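You operate a simulated robot arm through the tools that you are given. There is no shell and no other tool.

You are at the controls of a simulated robot arm. One attempt, no reset.

TASK
Tape the small grey core all round on the small round plate.
Fine: tighten the blue lever, swing the green arm in, turn the hand wheel, swing the arm out. Where these are worked on the way, their far stop is far enough and under half their travel is too little: green arm.

It is judged by the outcome, as a careful person would: the job done as asked, and still so three seconds after it is handed in. It fails if anything else is knocked over, pushed out of place, dropped, spilled or broken.

THE ROBOT
A 7-joint arm with a two-finger parallel gripper, fixed in place. Base frame: the origin is at the foot of the arm, x ahead of it, y to its left, z up; the work surface is at about z = 0. Lengths are in cm, angles in rad, forces in N, time in s.
With the tool pointing down near the work surface it reaches from about 22 to 58 cm from the base axis. Its first joint turns from -1.152 to 1.152 rad. Payload 2.5 kg.
Tool frame: the origin (TCP) lies between the finger pads and is the grasp point; the fingertips stand 2.3 cm ahead of it; z points along the fingers, y is the line along which they close. Largest opening 9.4 cm; finger width 3.8, thickness 1; the body of the gripper, 5.4 by 9.6 cm, starts 3.9 cm behind the TCP.
Orientation is that of the tool frame in the base frame, as a unit quaternion [x, y, z, w]. With the fingers straight down and closing along the base's y, the tool's x points along the base's -x, its y along +y and its z along -z.

THE INTERFACE
- The arm moves only by the tool arm_command. Its argument "motion" is a list of rows, each an object of numbers (a shift or turn left out is 0, a gripper value left out holds the last): "fingers": the opening in per cent of the stroke, from 0 (shut) to 100 (fully open); "tx", "ty", "tz": the shift along the tool's x, y, z in mm; "rx", "ry", "rz": the turn, a rotation vector about the tool's x, y, z in rad. In form: [{"fingers": .., "tx": .., "ty": .., "tz": .., "rx": .., "ry": .., "rz": ..}, ...]. A call has 1 to 20 rows; each row is the pose to reach, as a shift and turn from the pose commanded when the call began, along the tool's axes at that moment. Each row takes 0.2 s and may step no farther than 5 cm and 0.15 rad from the row before; otherwise, or with a gripper value out of range, the whole call is refused. Where a pose cannot be reached the arm comes as near as it can. A force on the tool above 70 N (or 10 N above the force at the start of the call, whichever is more), or a blocked arm, ends the call early, and 0.2 s more pass. Each finger travels about 10.8 cm/s and halts on what it meets, pressing with about 32 N; the grip force reading is that of the motor and also rises with nothing between the fingers. The clock runs only during rows and for 0.2 s after the last one: add rows that repeat a pose to give the fingers time. It gives the time, the measured TCP pose, the force on the tool (base axes), the opening and the grip force at its end, in the units of the frame above (readings bear some noise), with the torque about the TCP (base axes, N m) and any sound that the robot's microphone picked up.
- Cameras (640 x 400 px; columns grow to the right, rows downward): "scene" is fixed at [12.54, -39.96, 53.67]; the picture's right is [0.75, -0.66, 0.00], its down [-0.40, -0.46, -0.80] and it looks along [0.52, 0.60, -0.61] (base axes); focal length 316 px, centre (320, 200). "wrist" rides on the gripper at [8.6, 1.6, -7.4] in the tool frame; the picture's right is [-0.18, 0.98, 0.00], its down [-0.58, -0.11, -0.81] and it looks along [-0.79, -0.15, 0.59] (tool axes); focal length 243 px, centre (320, 200). There is no depth. A picture from a camera that has moved, and an enlarged one, comes with that camera's place and axes in the base frame and with its lens. The place of the scene camera against the robot may be out by one fixed shift of up to 2.5 cm in any direction.
- camera(camera): a new picture of that camera. It takes no simulated time.
- inspect(camera, box): a new picture of the part [left, top, right, bottom] of that camera's present view, enlarged. It takes no simulated time.
- sign_off(): hands the job in; it is judged then, once.

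Nothing tells you positions but the pictures and the camera data. Unless the task says otherwise, let go and move clear before handing in.

The tools are called as a command line: name --argument value ..., lists and objects as JSON in quotes. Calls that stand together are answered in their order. arm_command: Moves the arm, as the interface text tells. Its arguments: {"type":"object","properties":{"motion":{"type":"array","items":{"type":"object","properties":{"fingers":{"type":"number"},"tx":{"type":"number"},"ty":{"type":"number"},"tz":{"type":"number"},"rx":{"type":"number"},"ry":{"type":"number"},"rz":{"type":"number"}}}}},"required":["motion"]} The other tools are called the same way: camera (camera) takes a picture; inspect (camera, box) takes an enlarged picture of a part of a camera's view; sign_off () hands the job in.

At the start:

```text
clock: 0.0
tool_pos: [37.71, 10.96, 29.82]
ee_rot: [0.0, 1.0, 0.0, -0.001]
ft_force: [0.3, 0.4, -0.1]
moment: [0.02, -0.02, 0.02]
opening: 9.41
gripper_force: 0.1
```

scene: 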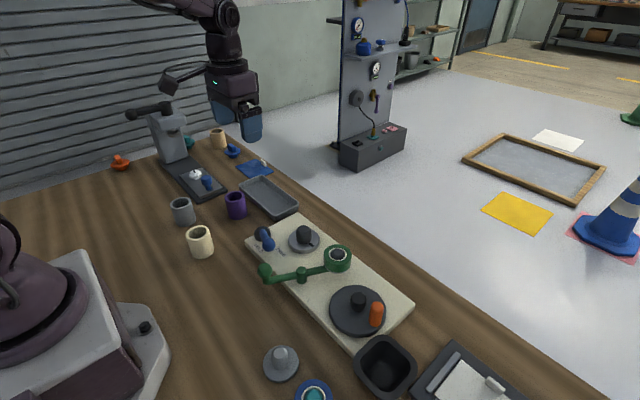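
wrist: 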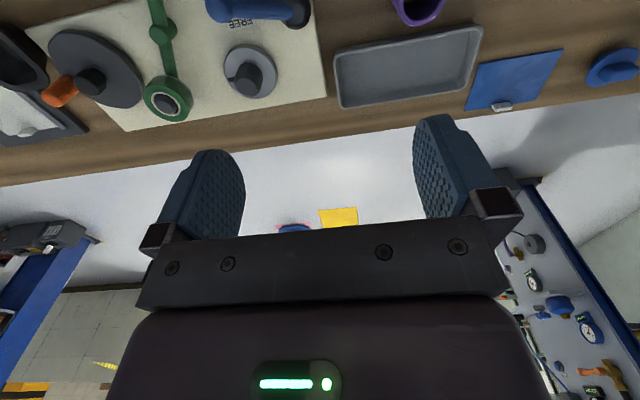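

I see a board with a green arm carrying a tape roll, a blue lever, two round plates and an orange-handled wheel. I'll look closer before moving.

inspect --camera "scene" --box '[230, 200, 430, 360]'

inspect --camera "scene" --box '[90, 80, 310, 270]'

inspect --camera "wrist" --box '[0, 0, 340, 150]'

inspect --camera "scene" --box '[230, 300, 530, 400]'

```text
2.50 times, centred on (330, 280) of scene
camera zoom: at [12.54, -39.96, 53.67], right [0.75, -0.66, 0.0], down [-0.4, -0.46, -0.8], along [0.52, 0.6, -0.61], focal length 791 px, centre (295, 0)
```

zoom: 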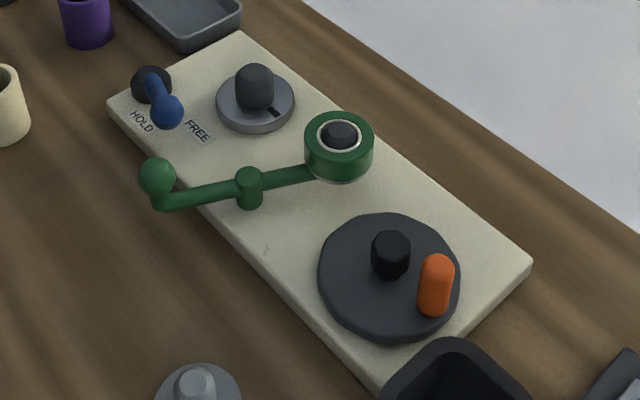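

```text
2.11 times, centred on (200, 175) of scene
camera zoom: at [12.54, -39.96, 53.67], right [0.75, -0.66, 0.0], down [-0.4, -0.46, -0.8], along [0.52, 0.6, -0.61], focal length 666 px, centre (573, 253)
```

zoom: 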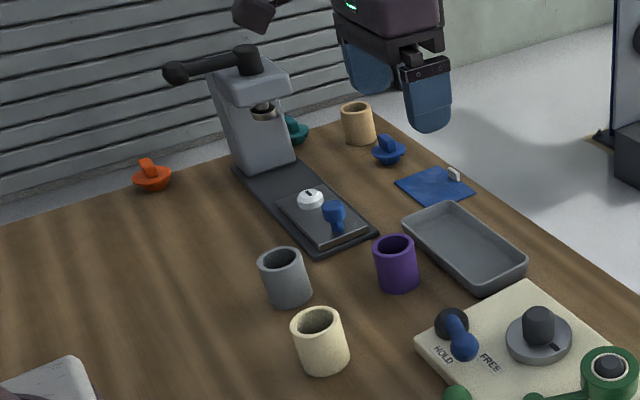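

```text
1.88 times, centred on (170, 75) of wrist
camera zoom: at [29.05, 12.55, 37.33], right [0.18, 0.98, 0.0], down [0.58, -0.11, 0.81], along [0.79, -0.15, -0.59], focal length 457 px, centre (602, 435)
```

zoom: 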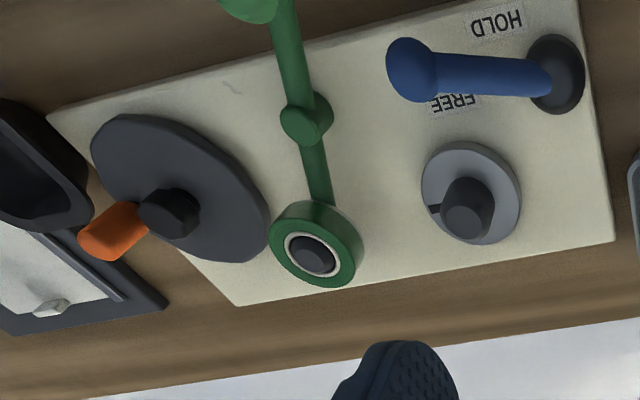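

```text
2.13 times, centred on (380, 350) of scene
camera zoom: at [12.54, -39.96, 53.67], right [0.75, -0.66, 0.0], down [-0.4, -0.46, -0.8], along [0.52, 0.6, -0.61], focal length 675 px, centre (192, -120)
```

zoom: 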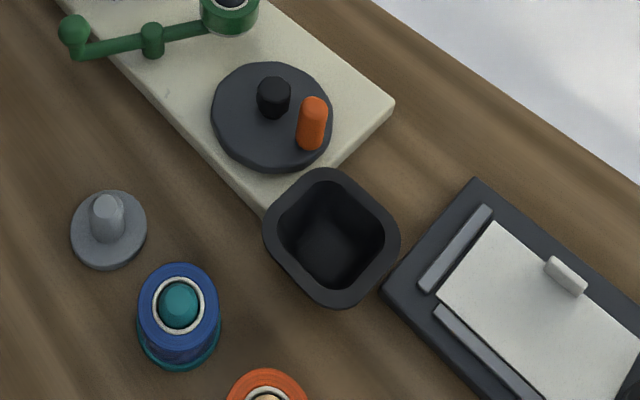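

The small plate with a dark-grey core is near (43, 0), with the lever to its left and the roll arm in the middle. I'll zoom further on each part to understand the mechanism.

inspect --camera "scene" --box '[245, 215, 325, 265]'

inspect --camera "wrist" --box '[190, 0, 330, 110]'

inspect --camera "scene" --box '[240, 330, 350, 400]'

inspect --camera "scene" --box '[255, 235, 395, 345]'

```text
8.00 times, centred on (285, 240) of scene
camera zoom: at [12.54, -39.96, 53.67], right [0.75, -0.66, 0.0], down [-0.4, -0.46, -0.8], along [0.52, 0.6, -0.61], focal length 2531 px, centre (600, -120)
```

zoom: 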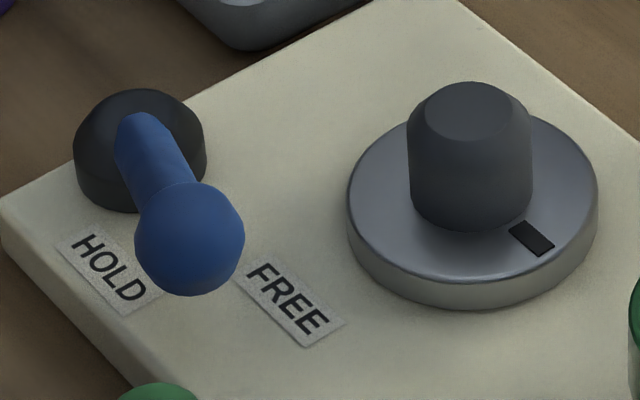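

```text
3.64 times, centred on (260, 55) of wrist
camera zoom: at [29.05, 12.55, 37.33], right [0.18, 0.98, 0.0], down [0.58, -0.11, 0.81], along [0.79, -0.15, -0.59], focal length 882 px, centre (538, 727)
```

zoom: 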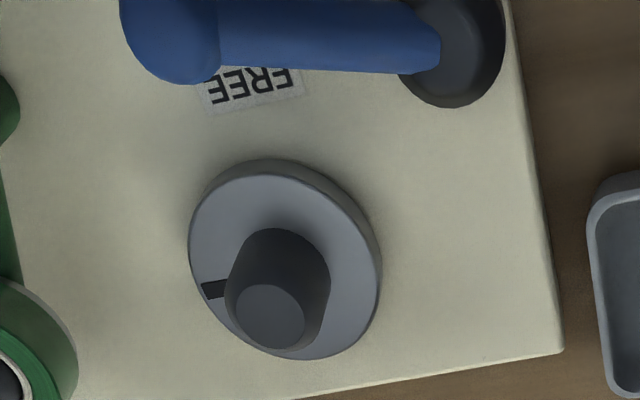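

```text
5.71 times, centred on (295, 365) of scene
camera zoom: at [12.54, -39.96, 53.67], right [0.75, -0.66, 0.0], down [-0.4, -0.46, -0.8], along [0.52, 0.6, -0.61], focal length 1808 px, centre (463, -743)
```

zoom: 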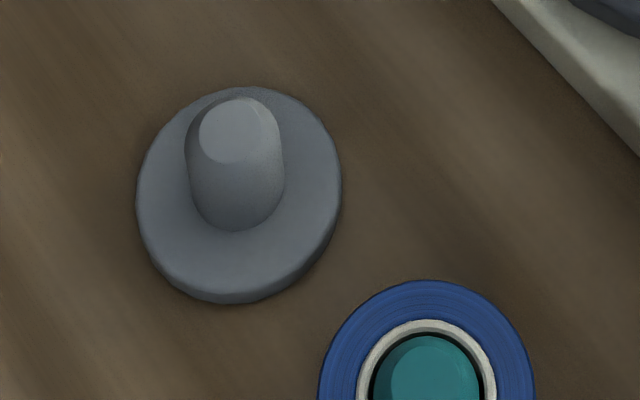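

```text
3.64 times, centred on (325, 290) of scene
camera zoom: at [12.54, -39.96, 53.67], right [0.75, -0.66, 0.0], down [-0.4, -0.46, -0.8], along [0.52, 0.6, -0.61], focal length 1150 px, centre (302, -127)
```

zoom: 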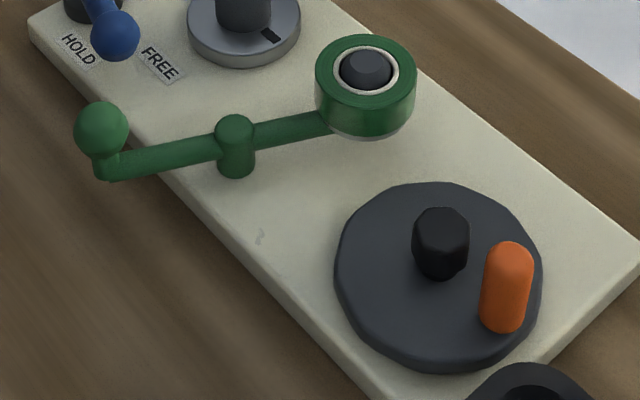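

The core sits already on the plate, and the lever appears to be somewhere between HOLD and FREE. I'll pull the gripper back high above the bench to look at the board from closer to overhead.

arm_command --motion '[{"tx": 35, "ty": -30}, {"tx": 70, "ty": -60}, {"tx": 100, "ty": -90}, {"tx": 110, "ty": -110}]'

camera --camera "wrist"

camera --camera "scene"

```text
clock: 1.0
tool_pos: [26.7, -0.0, 29.83]
ee_rot: [0.0, 1.0, 0.0, 0.0]
ft_force: [0.0, 0.3, 0.3]
moment: [0.02, -0.02, 0.01]
opening: 9.4
gripper_force: 0.1
```

```text
taken
camera wrist: at [17.91, 1.57, 37.23], right [0.18, 0.98, 0.0], down [0.58, -0.11, 0.81], along [0.79, -0.15, -0.59], focal length 243 px, centre (320, 200)
```

wrist: 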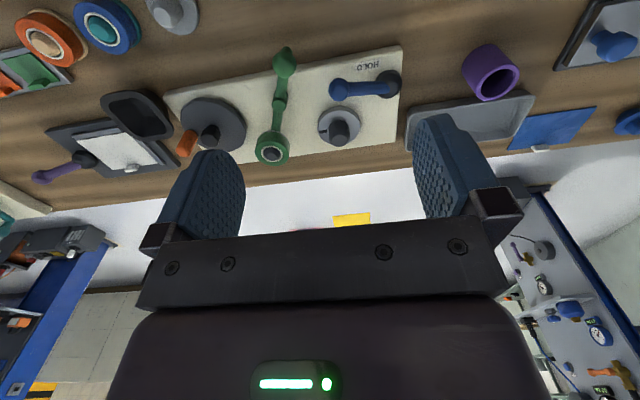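

```text
taken
```

scene: 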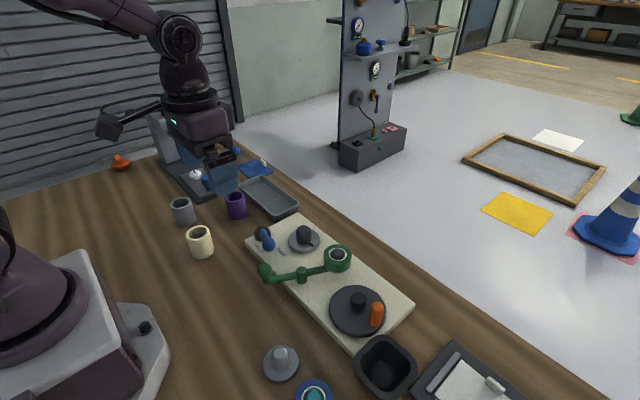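

The wrist view now covers the whole board. I'll enlarge it for measurements.

inspect --camera "wrist" --box '[240, 40, 420, 180]'

inspect --camera "wrist" --box '[90, 30, 310, 180]'

```text
2.86 times, centred on (330, 110) of wrist
camera zoom: at [17.91, 1.57, 37.23], right [0.18, 0.98, 0.0], down [0.58, -0.11, 0.81], along [0.79, -0.15, -0.59], focal length 693 px, centre (291, 457)
```

zoom: 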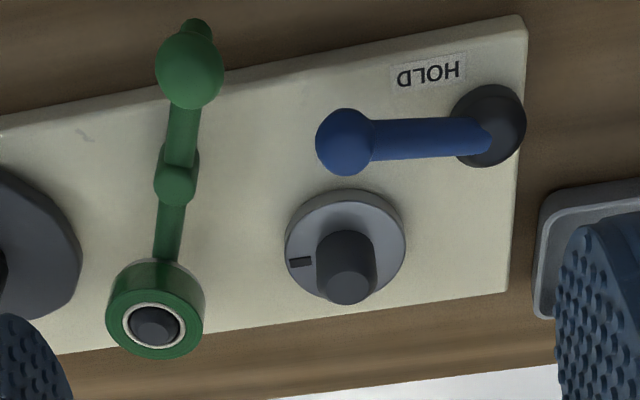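

```text
2.67 times, centred on (200, 105) of wrist
camera zoom: at [17.91, 1.57, 37.23], right [0.18, 0.98, 0.0], down [0.58, -0.11, 0.81], along [0.79, -0.15, -0.59], focal length 647 px, centre (640, 453)
```

zoom: 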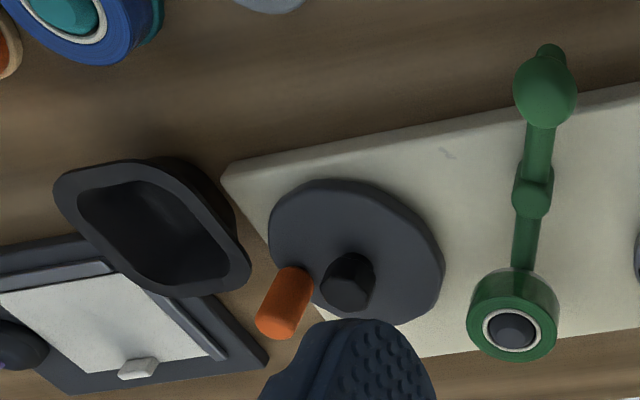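

Wrist triangulation puts the lever pivot near (37.3, 7.9) with its ball near (35, 1, 7.4). HOLD lies on the -x side, so tightening should be clockwise from above. I'll bring the gripper above the ball, turned so that the fingers straddle it along its path.

arm_command --motion '[{"tx": -9, "ty": 1, "tz": 13, "rz": -0.1416, "fingers": 50}, {"tx": -18, "ty": 2, "tz": 26, "rz": -0.283}, {"tx": -27, "ty": 3, "tz": 39, "rz": -0.425}, {"tx": -37, "ty": 4, "tz": 52, "rz": -0.566}, {"tx": -46, "ty": 5, "tz": 65, "rz": -0.708}, {"tx": -55, "ty": 6, "tz": 78, "rz": -0.85}, {"tx": -64, "ty": 8, "tz": 92, "rz": -0.991}, {"tx": -74, "ty": 9, "tz": 105, "rz": -1.133}, {"tx": -83, "ty": 10, "tz": 118, "rz": -1.274}]'

camera --camera "wrist"

camera --camera "scene"

```text
clock: 3.0
tool_pos: [35.01, 1.04, 18.13]
ee_rot: [-0.595, 0.803, 0.0, 0.0]
ft_force: [-0.8, -0.2, -0.5]
moment: [0.01, -0.03, 0.01]
opening: 4.71
gripper_force: 0.0
```

```text
taken
camera wrist: at [30.92, -6.89, 25.58], right [-0.89, 0.46, 0.0], down [0.27, 0.52, 0.81], along [0.37, 0.72, -0.59], focal length 243 px, centre (320, 200)
```

wrist: 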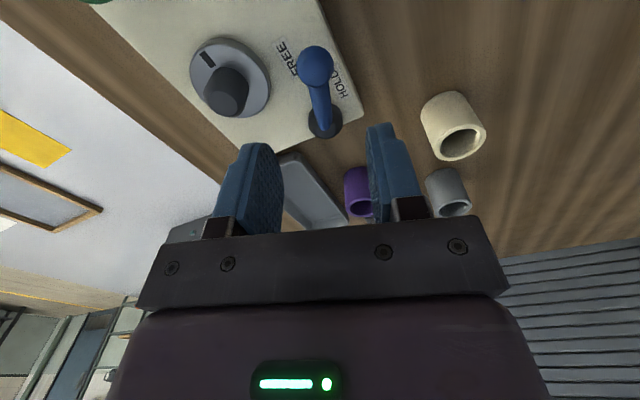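

```text
taken
```

scene: 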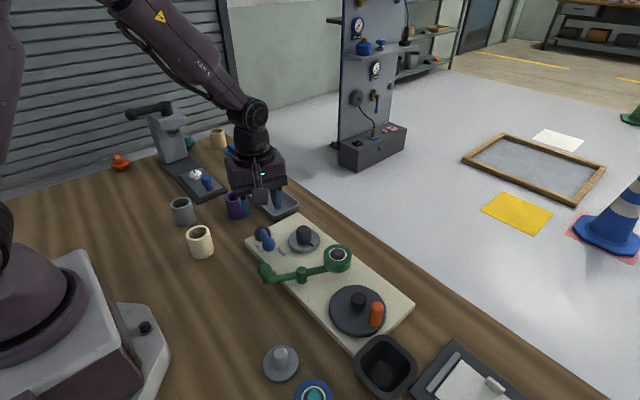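

inspect --camera "wrist" --box '[180, 0, 400, 150]'

```text
2.67 times, centred on (290, 75) of wrist
camera zoom: at [30.92, -6.89, 25.58], right [-0.89, 0.46, 0.0], down [0.27, 0.52, 0.81], along [0.37, 0.72, -0.59], focal length 647 px, centre (400, 533)
```

zoom: 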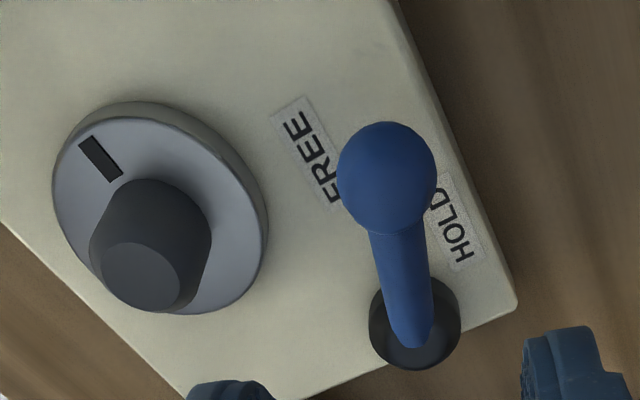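

The fingers line up on both sides of the lever ball, so I'll go straight down to straddle it.

arm_command --motion '[{"tx": 2, "ty": -1, "tz": 30}, {"tx": 2, "ty": -1, "tz": 60}, {"tx": 2, "ty": -1, "tz": 85}, {"tx": 2, "ty": -1, "tz": 101}]'

camera --camera "wrist"

inspect --camera "scene" --box '[210, 180, 350, 290]'

```text
clock: 4.0
tool_pos: [35.03, 0.84, 7.9]
ee_rot: [-0.595, 0.804, 0.0, 0.0]
ft_force: [0.2, -0.1, 0.0]
moment: [0.0, -0.03, -0.01]
opening: 4.73
gripper_force: 0.1
```

```text
taken
camera wrist: at [30.93, -7.09, 15.41], right [-0.89, 0.46, 0.0], down [0.27, 0.52, 0.81], along [0.37, 0.71, -0.59], focal length 243 px, centre (320, 200)
```

wrist: 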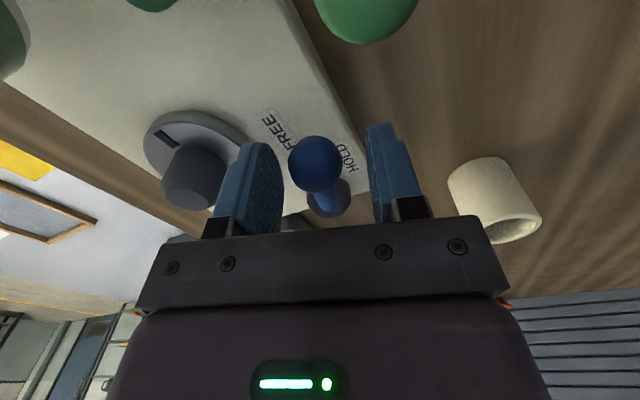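

```text
3.64 times, centred on (280, 235) of scene
camera zoom: at [12.54, -39.96, 53.67], right [0.75, -0.66, 0.0], down [-0.4, -0.46, -0.8], along [0.52, 0.6, -0.61], focal length 1150 px, centre (466, 73)
```

zoom: 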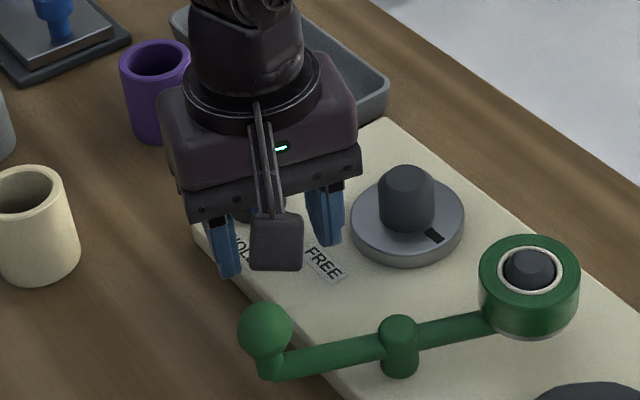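

The ball is between the fingers. Now I'll sweep clockwise (towards HOLD) along the lever's arc, a little at a time.

arm_command --motion '[{"tx": -0.4, "ty": 7.6, "rz": 0.1}, {"tx": -1.5, "ty": 15.1, "rz": 0.2}, {"tx": -3.4, "ty": 22.5, "rz": 0.3}, {"tx": -6, "ty": 29.6, "rz": 0.4}]'

camera --camera "wrist"

inspect --camera "scene" --box '[210, 180, 350, 290]'

```text
clock: 5.0
tool_pos: [32.49, 2.18, 7.9]
ee_rot: [-0.422, 0.906, 0.0, 0.001]
ft_force: [0.0, -0.1, -0.6]
moment: [-0.03, -0.02, -0.01]
opening: 4.73
gripper_force: 0.6
```

```text
taken
camera wrist: at [25.57, -3.45, 15.37], right [-0.63, 0.77, 0.0], down [0.46, 0.37, 0.81], along [0.62, 0.51, -0.59], focal length 243 px, centre (320, 200)
```

wrist: 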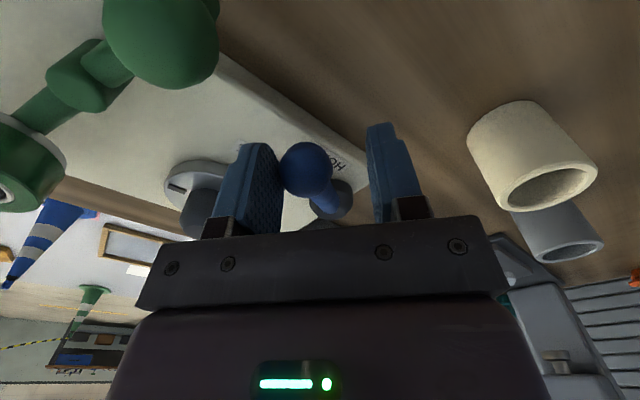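

```text
3.64 times, centred on (280, 235) of scene
camera zoom: at [12.54, -39.96, 53.67], right [0.75, -0.66, 0.0], down [-0.4, -0.46, -0.8], along [0.52, 0.6, -0.61], focal length 1150 px, centre (466, 73)
```

zoom: 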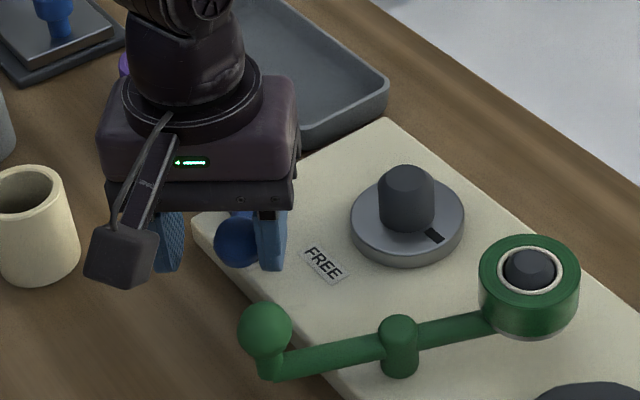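

The lever follows easily with no resistance yet. I'll keep going along the arc.

arm_command --motion '[{"tx": -0.4, "ty": 7.6, "rz": 0.1}, {"tx": -1.5, "ty": 15.1, "rz": 0.2}, {"tx": -3.4, "ty": 22.5, "rz": 0.3}, {"tx": -6, "ty": 29.6, "rz": 0.4}]'

camera --camera "wrist"

inspect --camera "scene" --box '[210, 180, 350, 290]'

```text
clock: 6.0
tool_pos: [30.69, 4.52, 7.87]
ee_rot: [-0.234, 0.972, 0.0, 0.0]
ft_force: [0.7, -1.0, 0.0]
moment: [-0.01, -0.02, -0.02]
opening: 4.76
gripper_force: 0.3
```

```text
taken
camera wrist: at [22.07, 1.99, 15.38], right [-0.28, 0.96, 0.0], down [0.57, 0.17, 0.81], along [0.77, 0.23, -0.59], focal length 243 px, centre (320, 200)
```

wrist: 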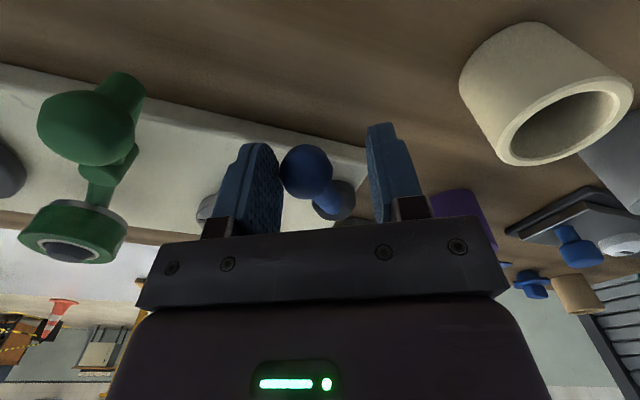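

```text
3.64 times, centred on (280, 235) of scene
camera zoom: at [12.54, -39.96, 53.67], right [0.75, -0.66, 0.0], down [-0.4, -0.46, -0.8], along [0.52, 0.6, -0.61], focal length 1150 px, centre (466, 73)
```

zoom: 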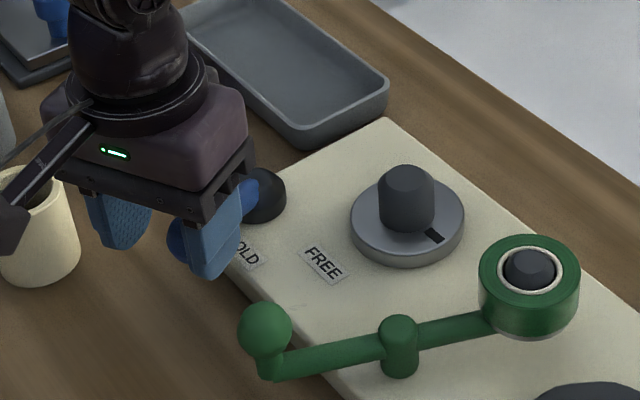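

arm_command --motion '[{"tx": -0.4, "ty": 7.6, "rz": 0.1}, {"tx": -1.5, "ty": 15.1, "rz": 0.2}, {"tx": -3.4, "ty": 22.5, "rz": 0.3}]'

camera --camera "wrist"

inspect --camera "scene" --box '[180, 180, 320, 290]'

```text
clock: 6.8
tool_pos: [29.76, 6.69, 7.97]
ee_rot: [-0.086, 0.996, -0.001, 0.0]
ft_force: [2.4, -2.6, 0.6]
moment: [-0.06, -0.03, 0.01]
opening: 4.8
gripper_force: 1.0
```

```text
taken
camera wrist: at [20.92, 6.76, 15.43], right [0.01, 1.0, 0.0], down [0.59, -0.01, 0.81], along [0.81, -0.01, -0.59], focal length 243 px, centre (320, 200)
```

wrist: 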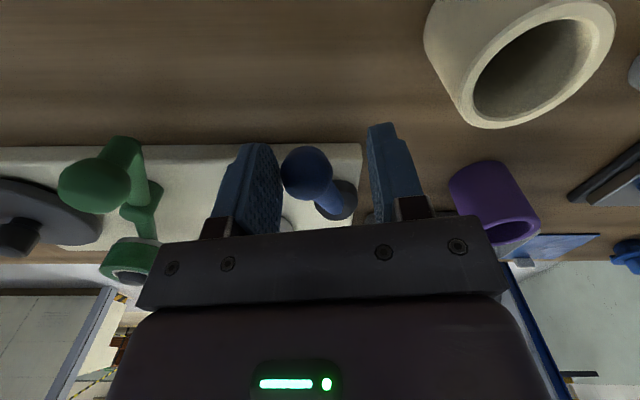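

```text
3.64 times, centred on (250, 235) of scene
camera zoom: at [12.54, -39.96, 53.67], right [0.75, -0.66, 0.0], down [-0.4, -0.46, -0.8], along [0.52, 0.6, -0.61], focal length 1150 px, centre (574, 73)
```

zoom: 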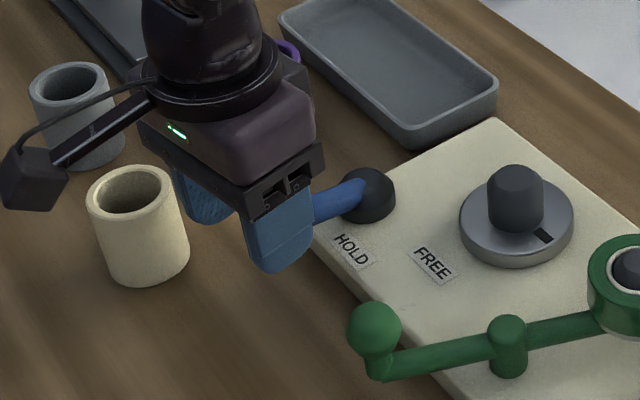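

The resistance is starting to rise a little (about 3.5 N). I'll continue in small steps towards the stop, watching the gap to the cream mug.

arm_command --motion '[{"tx": -0.4, "ty": 7.6, "rz": 0.1}, {"tx": -1.5, "ty": 15.1, "rz": 0.2}]'

camera --camera "wrist"

inspect --camera "scene" --box '[180, 180, 320, 290]'

```text
clock: 7.4
tool_pos: [29.52, 8.34, 8.02]
ee_rot: [0.014, 1.0, 0.0, -0.001]
ft_force: [-0.2, -3.7, 0.4]
moment: [-0.07, -0.05, -0.01]
opening: 4.84
gripper_force: 1.1
```

```text
taken
camera wrist: at [20.94, 10.05, 15.46], right [0.21, 0.98, 0.0], down [0.58, -0.13, 0.81], along [0.79, -0.17, -0.59], focal length 243 px, centre (320, 200)
```

wrist: 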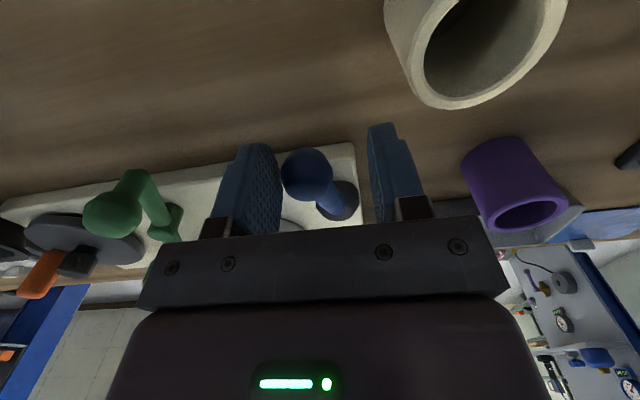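

```text
3.64 times, centred on (250, 235) of scene
camera zoom: at [12.54, -39.96, 53.67], right [0.75, -0.66, 0.0], down [-0.4, -0.46, -0.8], along [0.52, 0.6, -0.61], focal length 1150 px, centre (574, 73)
```

zoom: 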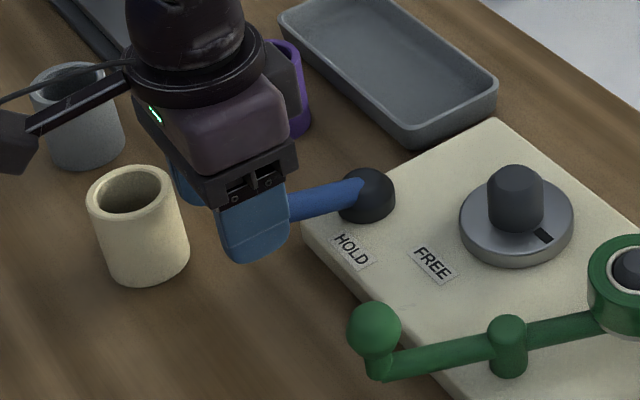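

Lever is now roughly perpendicular to its start and still moving. I'll narrow the fingers so the front one stays clear of the mug, then push on gently.

arm_command --motion '[{"fingers": 40}, {"fingers": 33}, {"fingers": 33}, {"tx": -0.4, "ty": 7.6, "rz": 0.1}]'

camera --camera "wrist"

inspect --camera "scene" --box '[180, 180, 320, 290]'

```text
clock: 8.4
tool_pos: [29.95, 8.66, 7.97]
ee_rot: [0.067, 0.998, -0.002, 0.001]
ft_force: [3.2, -25.8, 2.2]
moment: [-0.41, 0.18, -0.05]
opening: 4.2
gripper_force: 12.5
```

```text
taken
camera wrist: at [21.36, 11.43, 15.4], right [0.31, 0.95, 0.0], down [0.56, -0.18, 0.81], along [0.77, -0.25, -0.59], focal length 243 px, centre (320, 200)
```

wrist: 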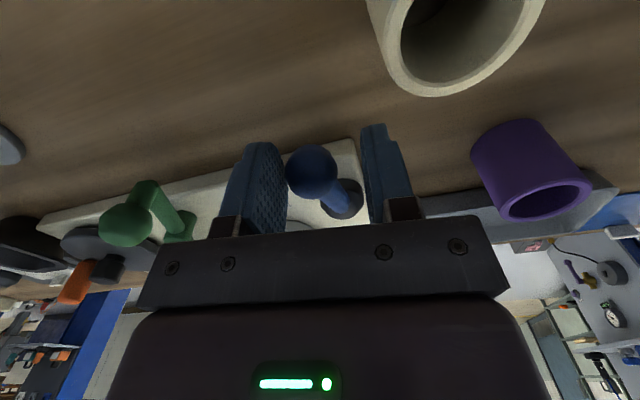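

```text
3.64 times, centred on (250, 235) of scene
camera zoom: at [12.54, -39.97, 53.67], right [0.75, -0.66, 0.0], down [-0.4, -0.46, -0.8], along [0.52, 0.6, -0.61], focal length 1150 px, centre (574, 73)
```

zoom: 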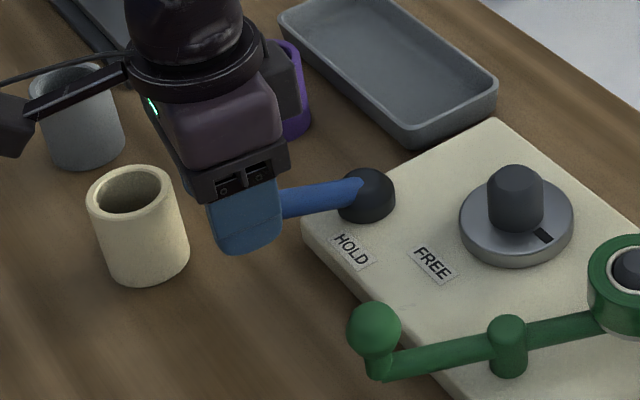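

Force jumped to 26 N: the lever is at its HOLD stop. I'll open, back off and lift straight up.

arm_command --motion '[{"ty": -8, "fingers": 50}, {"ty": -8, "fingers": 50}, {"ty": -8, "tz": -40}, {"ty": -8, "tz": -80}, {"ty": -8, "tz": -120}]'

camera --camera "wrist"

inspect --camera "scene" --box '[180, 180, 320, 290]'

```text
clock: 9.6
tool_pos: [29.5, 8.24, 19.84]
ee_rot: [0.063, 0.998, 0.0, 0.0]
ft_force: [-0.2, -0.5, -0.5]
moment: [-0.02, -0.01, 0.04]
opening: 4.71
gripper_force: 0.1
```

```text
taken
camera wrist: at [21.1, 10.78, 27.35], right [0.31, 0.95, 0.0], down [0.56, -0.18, 0.81], along [0.77, -0.25, -0.59], focal length 243 px, centre (320, 200)
```

wrist: 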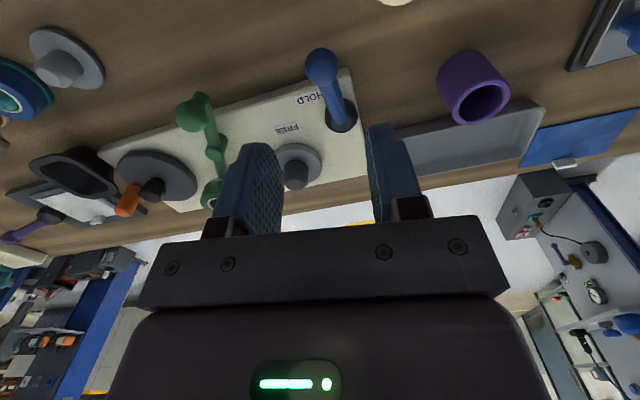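

```text
3.64 times, centred on (250, 235) of scene
camera zoom: at [12.54, -39.96, 53.67], right [0.75, -0.66, 0.0], down [-0.4, -0.46, -0.8], along [0.52, 0.6, -0.61], focal length 1150 px, centre (574, 73)
```

zoom: 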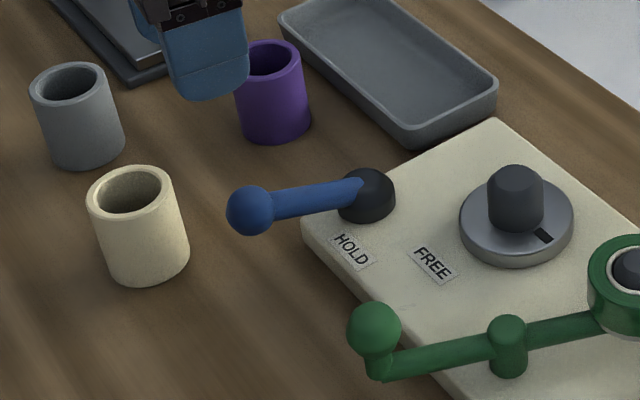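

The lever is held past the HOLD mark and nothing else moved. Next I'll go over the green arm's knob near (30.4, -5) with the fingers set to straddle it along y.

arm_command --motion '[{"tx": -8, "ty": -43, "tz": 5, "rz": -0.06, "fingers": 55}, {"tx": -17, "ty": -87, "tz": 10, "rz": -0.126}, {"tx": -25.6, "ty": -130.2, "tz": 20, "rz": -0.126}]'

camera --camera "wrist"

inspect --camera "scene" --box '[200, 180, 360, 300]'

```text
clock: 10.4
tool_pos: [30.51, -5.17, 17.88]
ee_rot: [0.0, 1.0, 0.0, 0.0]
ft_force: [-1.0, 0.9, -0.2]
moment: [0.02, 0.01, 0.01]
opening: 5.17
gripper_force: 0.0
```

```text
taken
camera wrist: at [21.86, -3.58, 25.36], right [0.18, 0.98, 0.0], down [0.58, -0.11, 0.81], along [0.79, -0.15, -0.59], focal length 243 px, centre (320, 200)
```

wrist: 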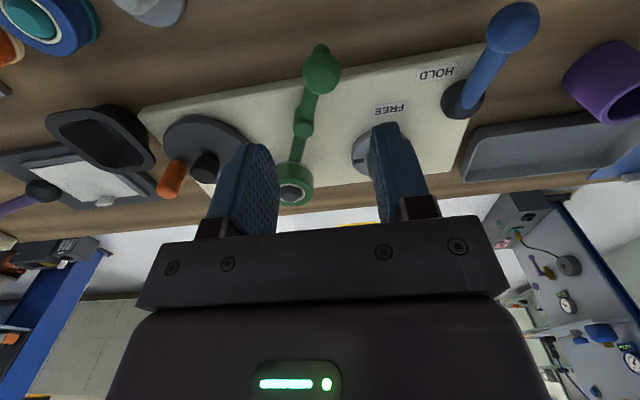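

```text
3.33 times, centred on (280, 240) of scene
camera zoom: at [12.54, -39.96, 53.67], right [0.75, -0.66, 0.0], down [-0.4, -0.46, -0.8], along [0.52, 0.6, -0.61], focal length 1055 px, centre (453, 67)
```

zoom: 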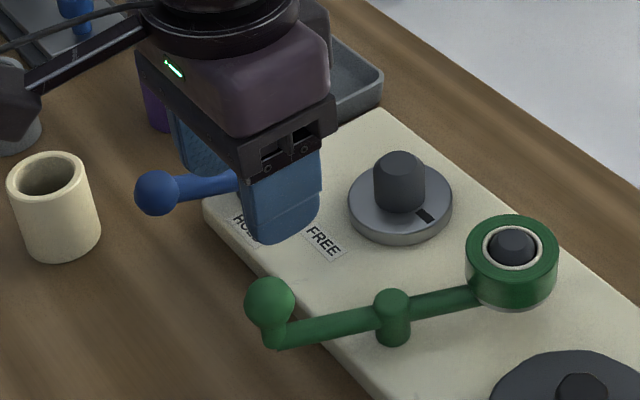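

The knob is centred between the fingers. Descending to straddle it.

arm_command --motion '[{"tz": 35}, {"tz": 70}, {"tz": 94}]'

camera --camera "wrist"

inspect --camera "scene" --box '[200, 180, 360, 300]'

```text
clock: 11.2
tool_pos: [30.66, -4.86, 8.44]
ee_rot: [0.001, 1.0, 0.0, 0.0]
ft_force: [-0.2, 0.3, -0.4]
moment: [0.02, 0.02, -0.01]
opening: 5.14
gripper_force: 0.1
```

```text
taken
camera wrist: at [21.98, -3.44, 15.96], right [0.18, 0.98, 0.0], down [0.58, -0.11, 0.81], along [0.79, -0.15, -0.59], focal length 243 px, centre (320, 200)
```

wrist: 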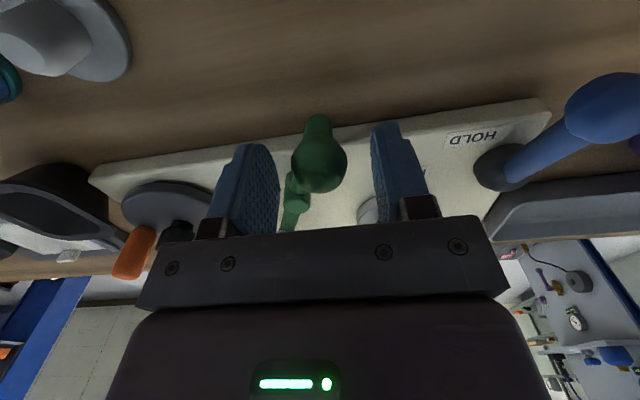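

```text
3.33 times, centred on (280, 240) of scene
camera zoom: at [12.54, -39.96, 53.67], right [0.75, -0.66, 0.0], down [-0.4, -0.46, -0.8], along [0.52, 0.6, -0.61], focal length 1055 px, centre (453, 67)
```

zoom: 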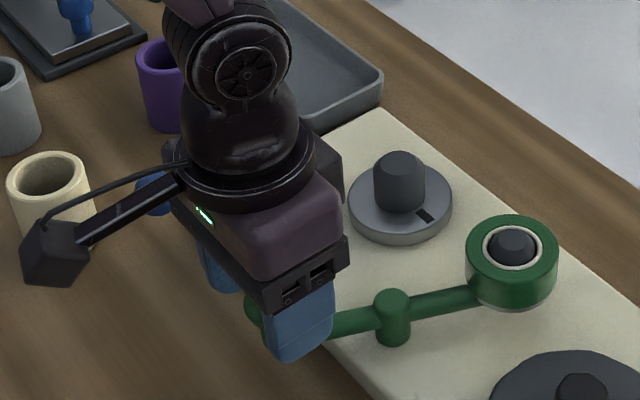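

arm_command --motion '[{"tx": 2, "ty": -11}, {"tx": 4, "ty": -22}, {"tx": 6, "ty": -34}, {"tx": 5.5, "ty": -46}]'

camera --camera "wrist"

inspect --camera "scene" --box '[220, 200, 380, 320]'

```text
clock: 12.2
tool_pos: [29.98, -9.61, 8.58]
ee_rot: [0.0, 1.0, 0.0, 0.001]
ft_force: [0.0, 0.1, -0.4]
moment: [0.0, -0.01, 0.01]
opening: 5.19
gripper_force: 0.0
```

```text
taken
camera wrist: at [21.26, -8.1, 16.02], right [0.18, 0.98, 0.0], down [0.58, -0.11, 0.81], along [0.79, -0.15, -0.59], focal length 243 px, centre (320, 200)
```

wrist: 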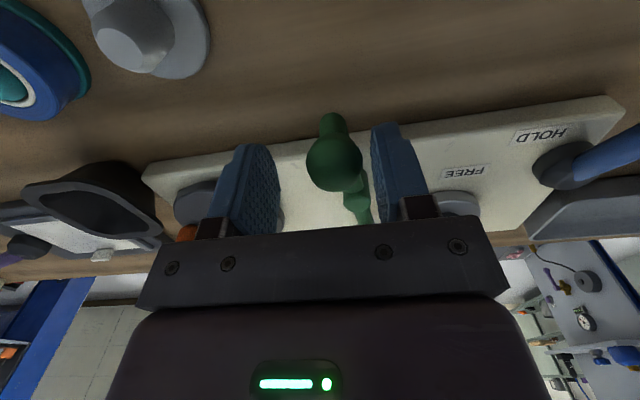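

```text
3.33 times, centred on (300, 260) of scene
camera zoom: at [12.54, -39.96, 53.67], right [0.75, -0.66, 0.0], down [-0.4, -0.46, -0.8], along [0.52, 0.6, -0.61], focal length 1055 px, centre (387, 0)
```

zoom: 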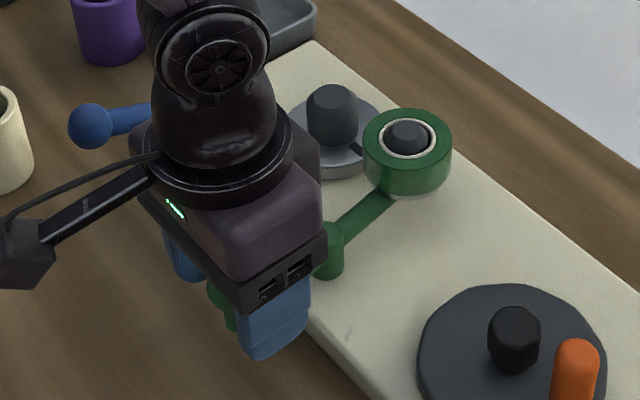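

The arm swings freely and the roll approaches the core. I continue in smaller steps to contact.

arm_command --motion '[{"tx": -1, "ty": -5}, {"tx": -2.5, "ty": -10}, {"tx": -4, "ty": -14}]'

inspect --camera "scene" --box '[220, 200, 380, 320]'

```text
clock: 13.0
tool_pos: [30.45, -11.03, 8.54]
ee_rot: [0.0, 1.0, 0.0, 0.0]
ft_force: [0.0, -0.2, 0.0]
moment: [0.0, 0.02, -0.01]
opening: 5.19
gripper_force: 0.1
```

```text
3.33 times, centred on (300, 260) of scene
camera zoom: at [12.54, -39.96, 53.67], right [0.75, -0.66, 0.0], down [-0.4, -0.46, -0.8], along [0.52, 0.6, -0.61], focal length 1055 px, centre (387, 0)
```

zoom: 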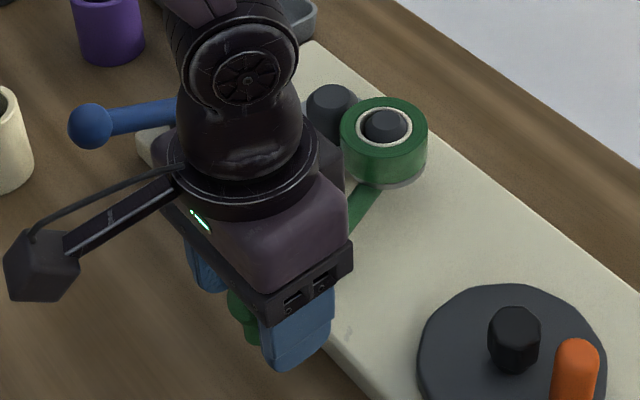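

arm_command --motion '[{"tx": -1, "ty": -3}, {"tx": -2.5, "ty": -6}, {"tx": -2.5, "ty": -6}]'

inspect --camera "scene" --box '[260, 200, 380, 290]'

camera --camera "wrist"

```text
clock: 13.8
tool_pos: [30.66, -11.55, 8.53]
ee_rot: [0.0, 1.0, 0.001, -0.001]
ft_force: [-1.7, 3.2, 0.7]
moment: [0.09, 0.01, -0.01]
opening: 5.33
gripper_force: 1.9
```

```text
4.44 times, centred on (320, 245) of scene
camera zoom: at [12.54, -39.96, 53.67], right [0.75, -0.66, 0.0], down [-0.4, -0.46, -0.8], along [0.52, 0.6, -0.61], focal length 1406 px, centre (320, 0)
```

zoom: 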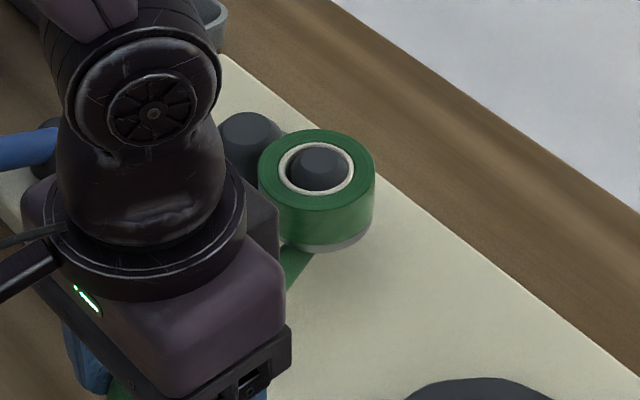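

```text
taken
camera wrist: at [22.04, -10.01, 16.02], right [0.18, 0.98, 0.0], down [0.58, -0.11, 0.81], along [0.79, -0.15, -0.59], focal length 243 px, centre (320, 200)
```

wrist: 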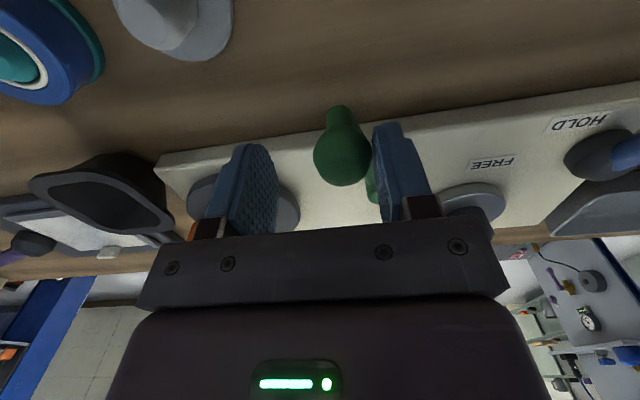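

Contact seems to begin (3.6 N). I'll press a few millimetres more to confirm it is the stop.

arm_command --motion '[{"tx": -1, "ty": -3}, {"tx": -2, "ty": -5}, {"tx": -2, "ty": -5}]'

inspect --camera "scene" --box '[260, 200, 380, 290]'

```text
clock: 14.6
tool_pos: [30.77, -11.97, 8.51]
ee_rot: [-0.001, 1.0, 0.001, -0.003]
ft_force: [-8.6, 21.3, -4.8]
moment: [0.13, 0.13, 0.22]
opening: 6.06
gripper_force: 10.5
```

```text
4.44 times, centred on (320, 245) of scene
camera zoom: at [12.54, -39.96, 53.67], right [0.75, -0.66, 0.0], down [-0.4, -0.46, -0.8], along [0.52, 0.6, -0.61], focal length 1406 px, centre (320, 0)
```

zoom: 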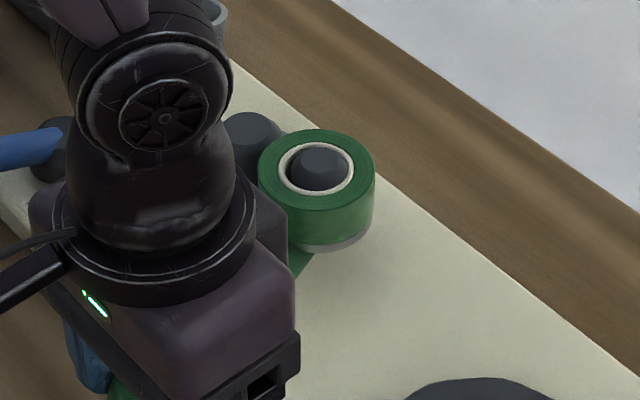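

That is the stop (23 N, roll against the core). I'll back off, rise, and look whether the arm stays in.

arm_command --motion '[{"ty": 11}, {"ty": 11, "tz": -40}, {"ty": 11, "tz": -80}, {"ty": 11, "tz": -120}, {"tx": 20, "ty": 11, "tz": -160}]'

inspect --camera "scene" --box '[220, 200, 420, 350]'

camera --camera "wrist"

```text
clock: 15.8
tool_pos: [28.94, -10.98, 24.81]
ee_rot: [0.0, 1.0, -0.001, 0.001]
ft_force: [0.5, 0.0, -0.1]
moment: [0.0, 0.03, 0.03]
opening: 5.17
gripper_force: 0.0
```

```text
2.67 times, centred on (320, 275) of scene
camera zoom: at [12.54, -39.96, 53.67], right [0.75, -0.66, 0.0], down [-0.4, -0.46, -0.8], along [0.52, 0.6, -0.61], focal length 844 px, centre (320, 0)
```

zoom: 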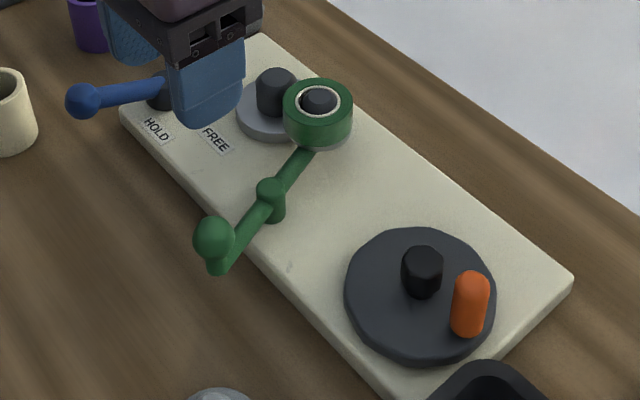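

```text
taken
camera wrist: at [20.25, -9.43, 32.22], right [0.18, 0.98, 0.0], down [0.58, -0.11, 0.81], along [0.79, -0.15, -0.59], focal length 243 px, centre (320, 200)
```

wrist: 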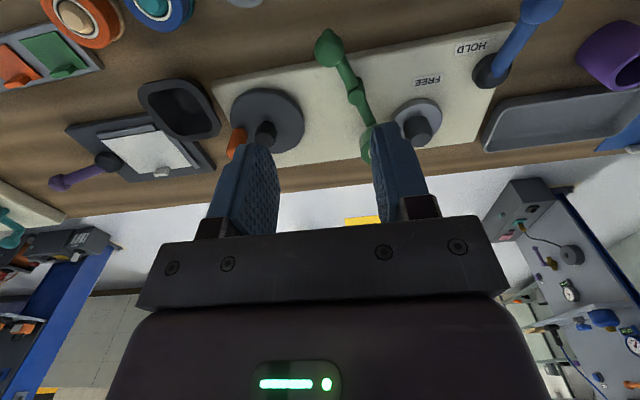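

The arm stays in against the core. Now I move to look at the hand wheel and its orange handle from in front.

arm_command --motion '[{"ty": -45}, {"ty": -90}, {"tx": 5, "ty": -120, "tz": -10}]'

camera --camera "wrist"

inspect --camera "wrist" --box '[200, 50, 400, 190]'

inspect --camera "scene" --box '[310, 270, 430, 380]'

```text
clock: 16.6
tool_pos: [28.42, -23.1, 25.52]
ee_rot: [-0.001, 1.0, 0.0, 0.0]
ft_force: [0.0, 0.0, -0.8]
moment: [-0.03, 0.0, 0.02]
opening: 5.18
gripper_force: 0.0
```

```text
taken
camera wrist: at [19.75, -21.65, 32.99], right [0.18, 0.98, 0.0], down [0.58, -0.11, 0.81], along [0.79, -0.15, -0.59], focal length 243 px, centre (320, 200)
```

wrist: 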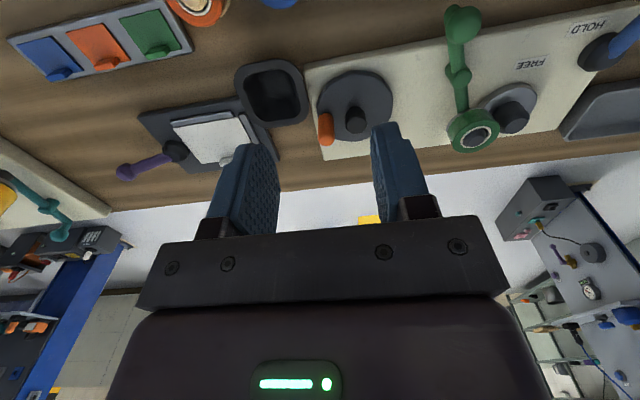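

```text
2.86 times, centred on (300, 120) of wrist
camera zoom: at [19.75, -21.65, 32.99], right [0.18, 0.98, 0.0], down [0.58, -0.11, 0.81], along [0.79, -0.15, -0.59], focal length 693 px, centre (377, 429)
```

zoom: 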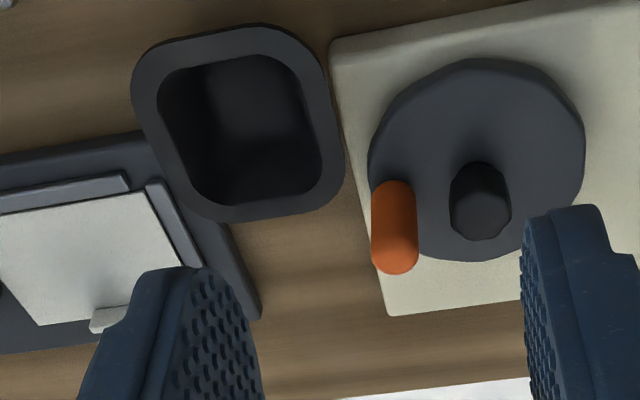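

```text
3.64 times, centred on (370, 325) of scene
camera zoom: at [12.54, -39.96, 53.67], right [0.75, -0.66, 0.0], down [-0.4, -0.46, -0.8], along [0.52, 0.6, -0.61], focal length 1150 px, centre (138, -254)
```

zoom: 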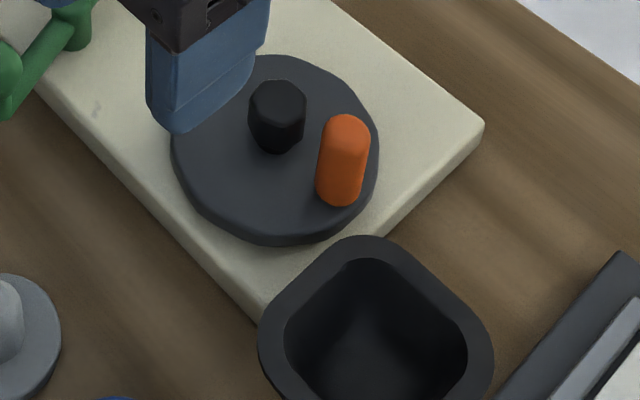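

The wheel centre is about (39.1, -20.4) with the handle about (40.3, -24.6). There is a faint mark on the board beside the wheel; I'll check that it isn't a direction label before turning.

inspect --camera "scene" --box '[310, 280, 350, 310]'

inspect --camera "wrist" --box '[380, 60, 560, 160]'

```text
13.33 times, centred on (330, 295) of scene
camera zoom: at [12.54, -39.96, 53.67], right [0.75, -0.66, 0.0], down [-0.4, -0.46, -0.8], along [0.52, 0.6, -0.61], focal length 4219 px, centre (187, -1067)
```

zoom: 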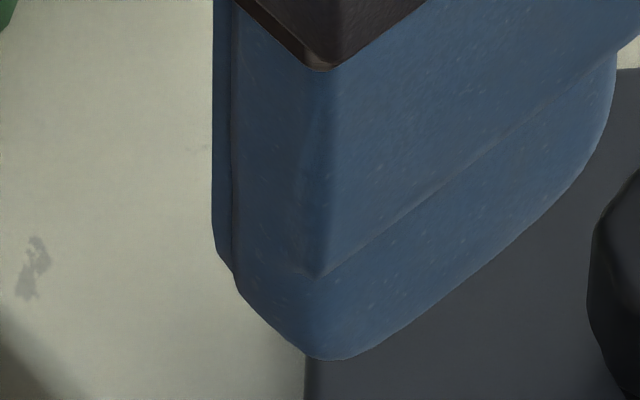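

```text
3.56 times, centred on (470, 110) of wrist
camera zoom: at [19.75, -21.65, 32.99], right [0.18, 0.98, 0.0], down [0.58, -0.11, 0.81], along [0.79, -0.15, -0.59], focal length 863 px, centre (-213, 520)
```

zoom: 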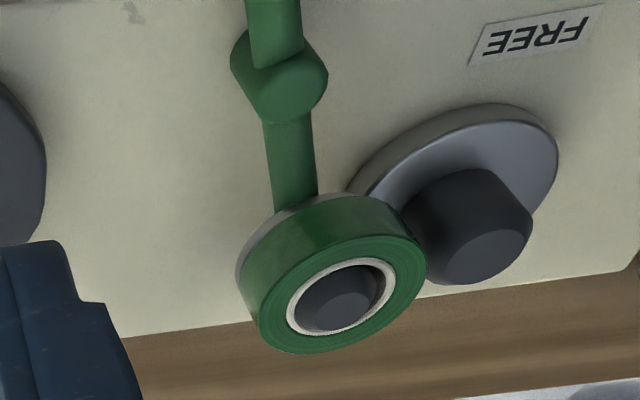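

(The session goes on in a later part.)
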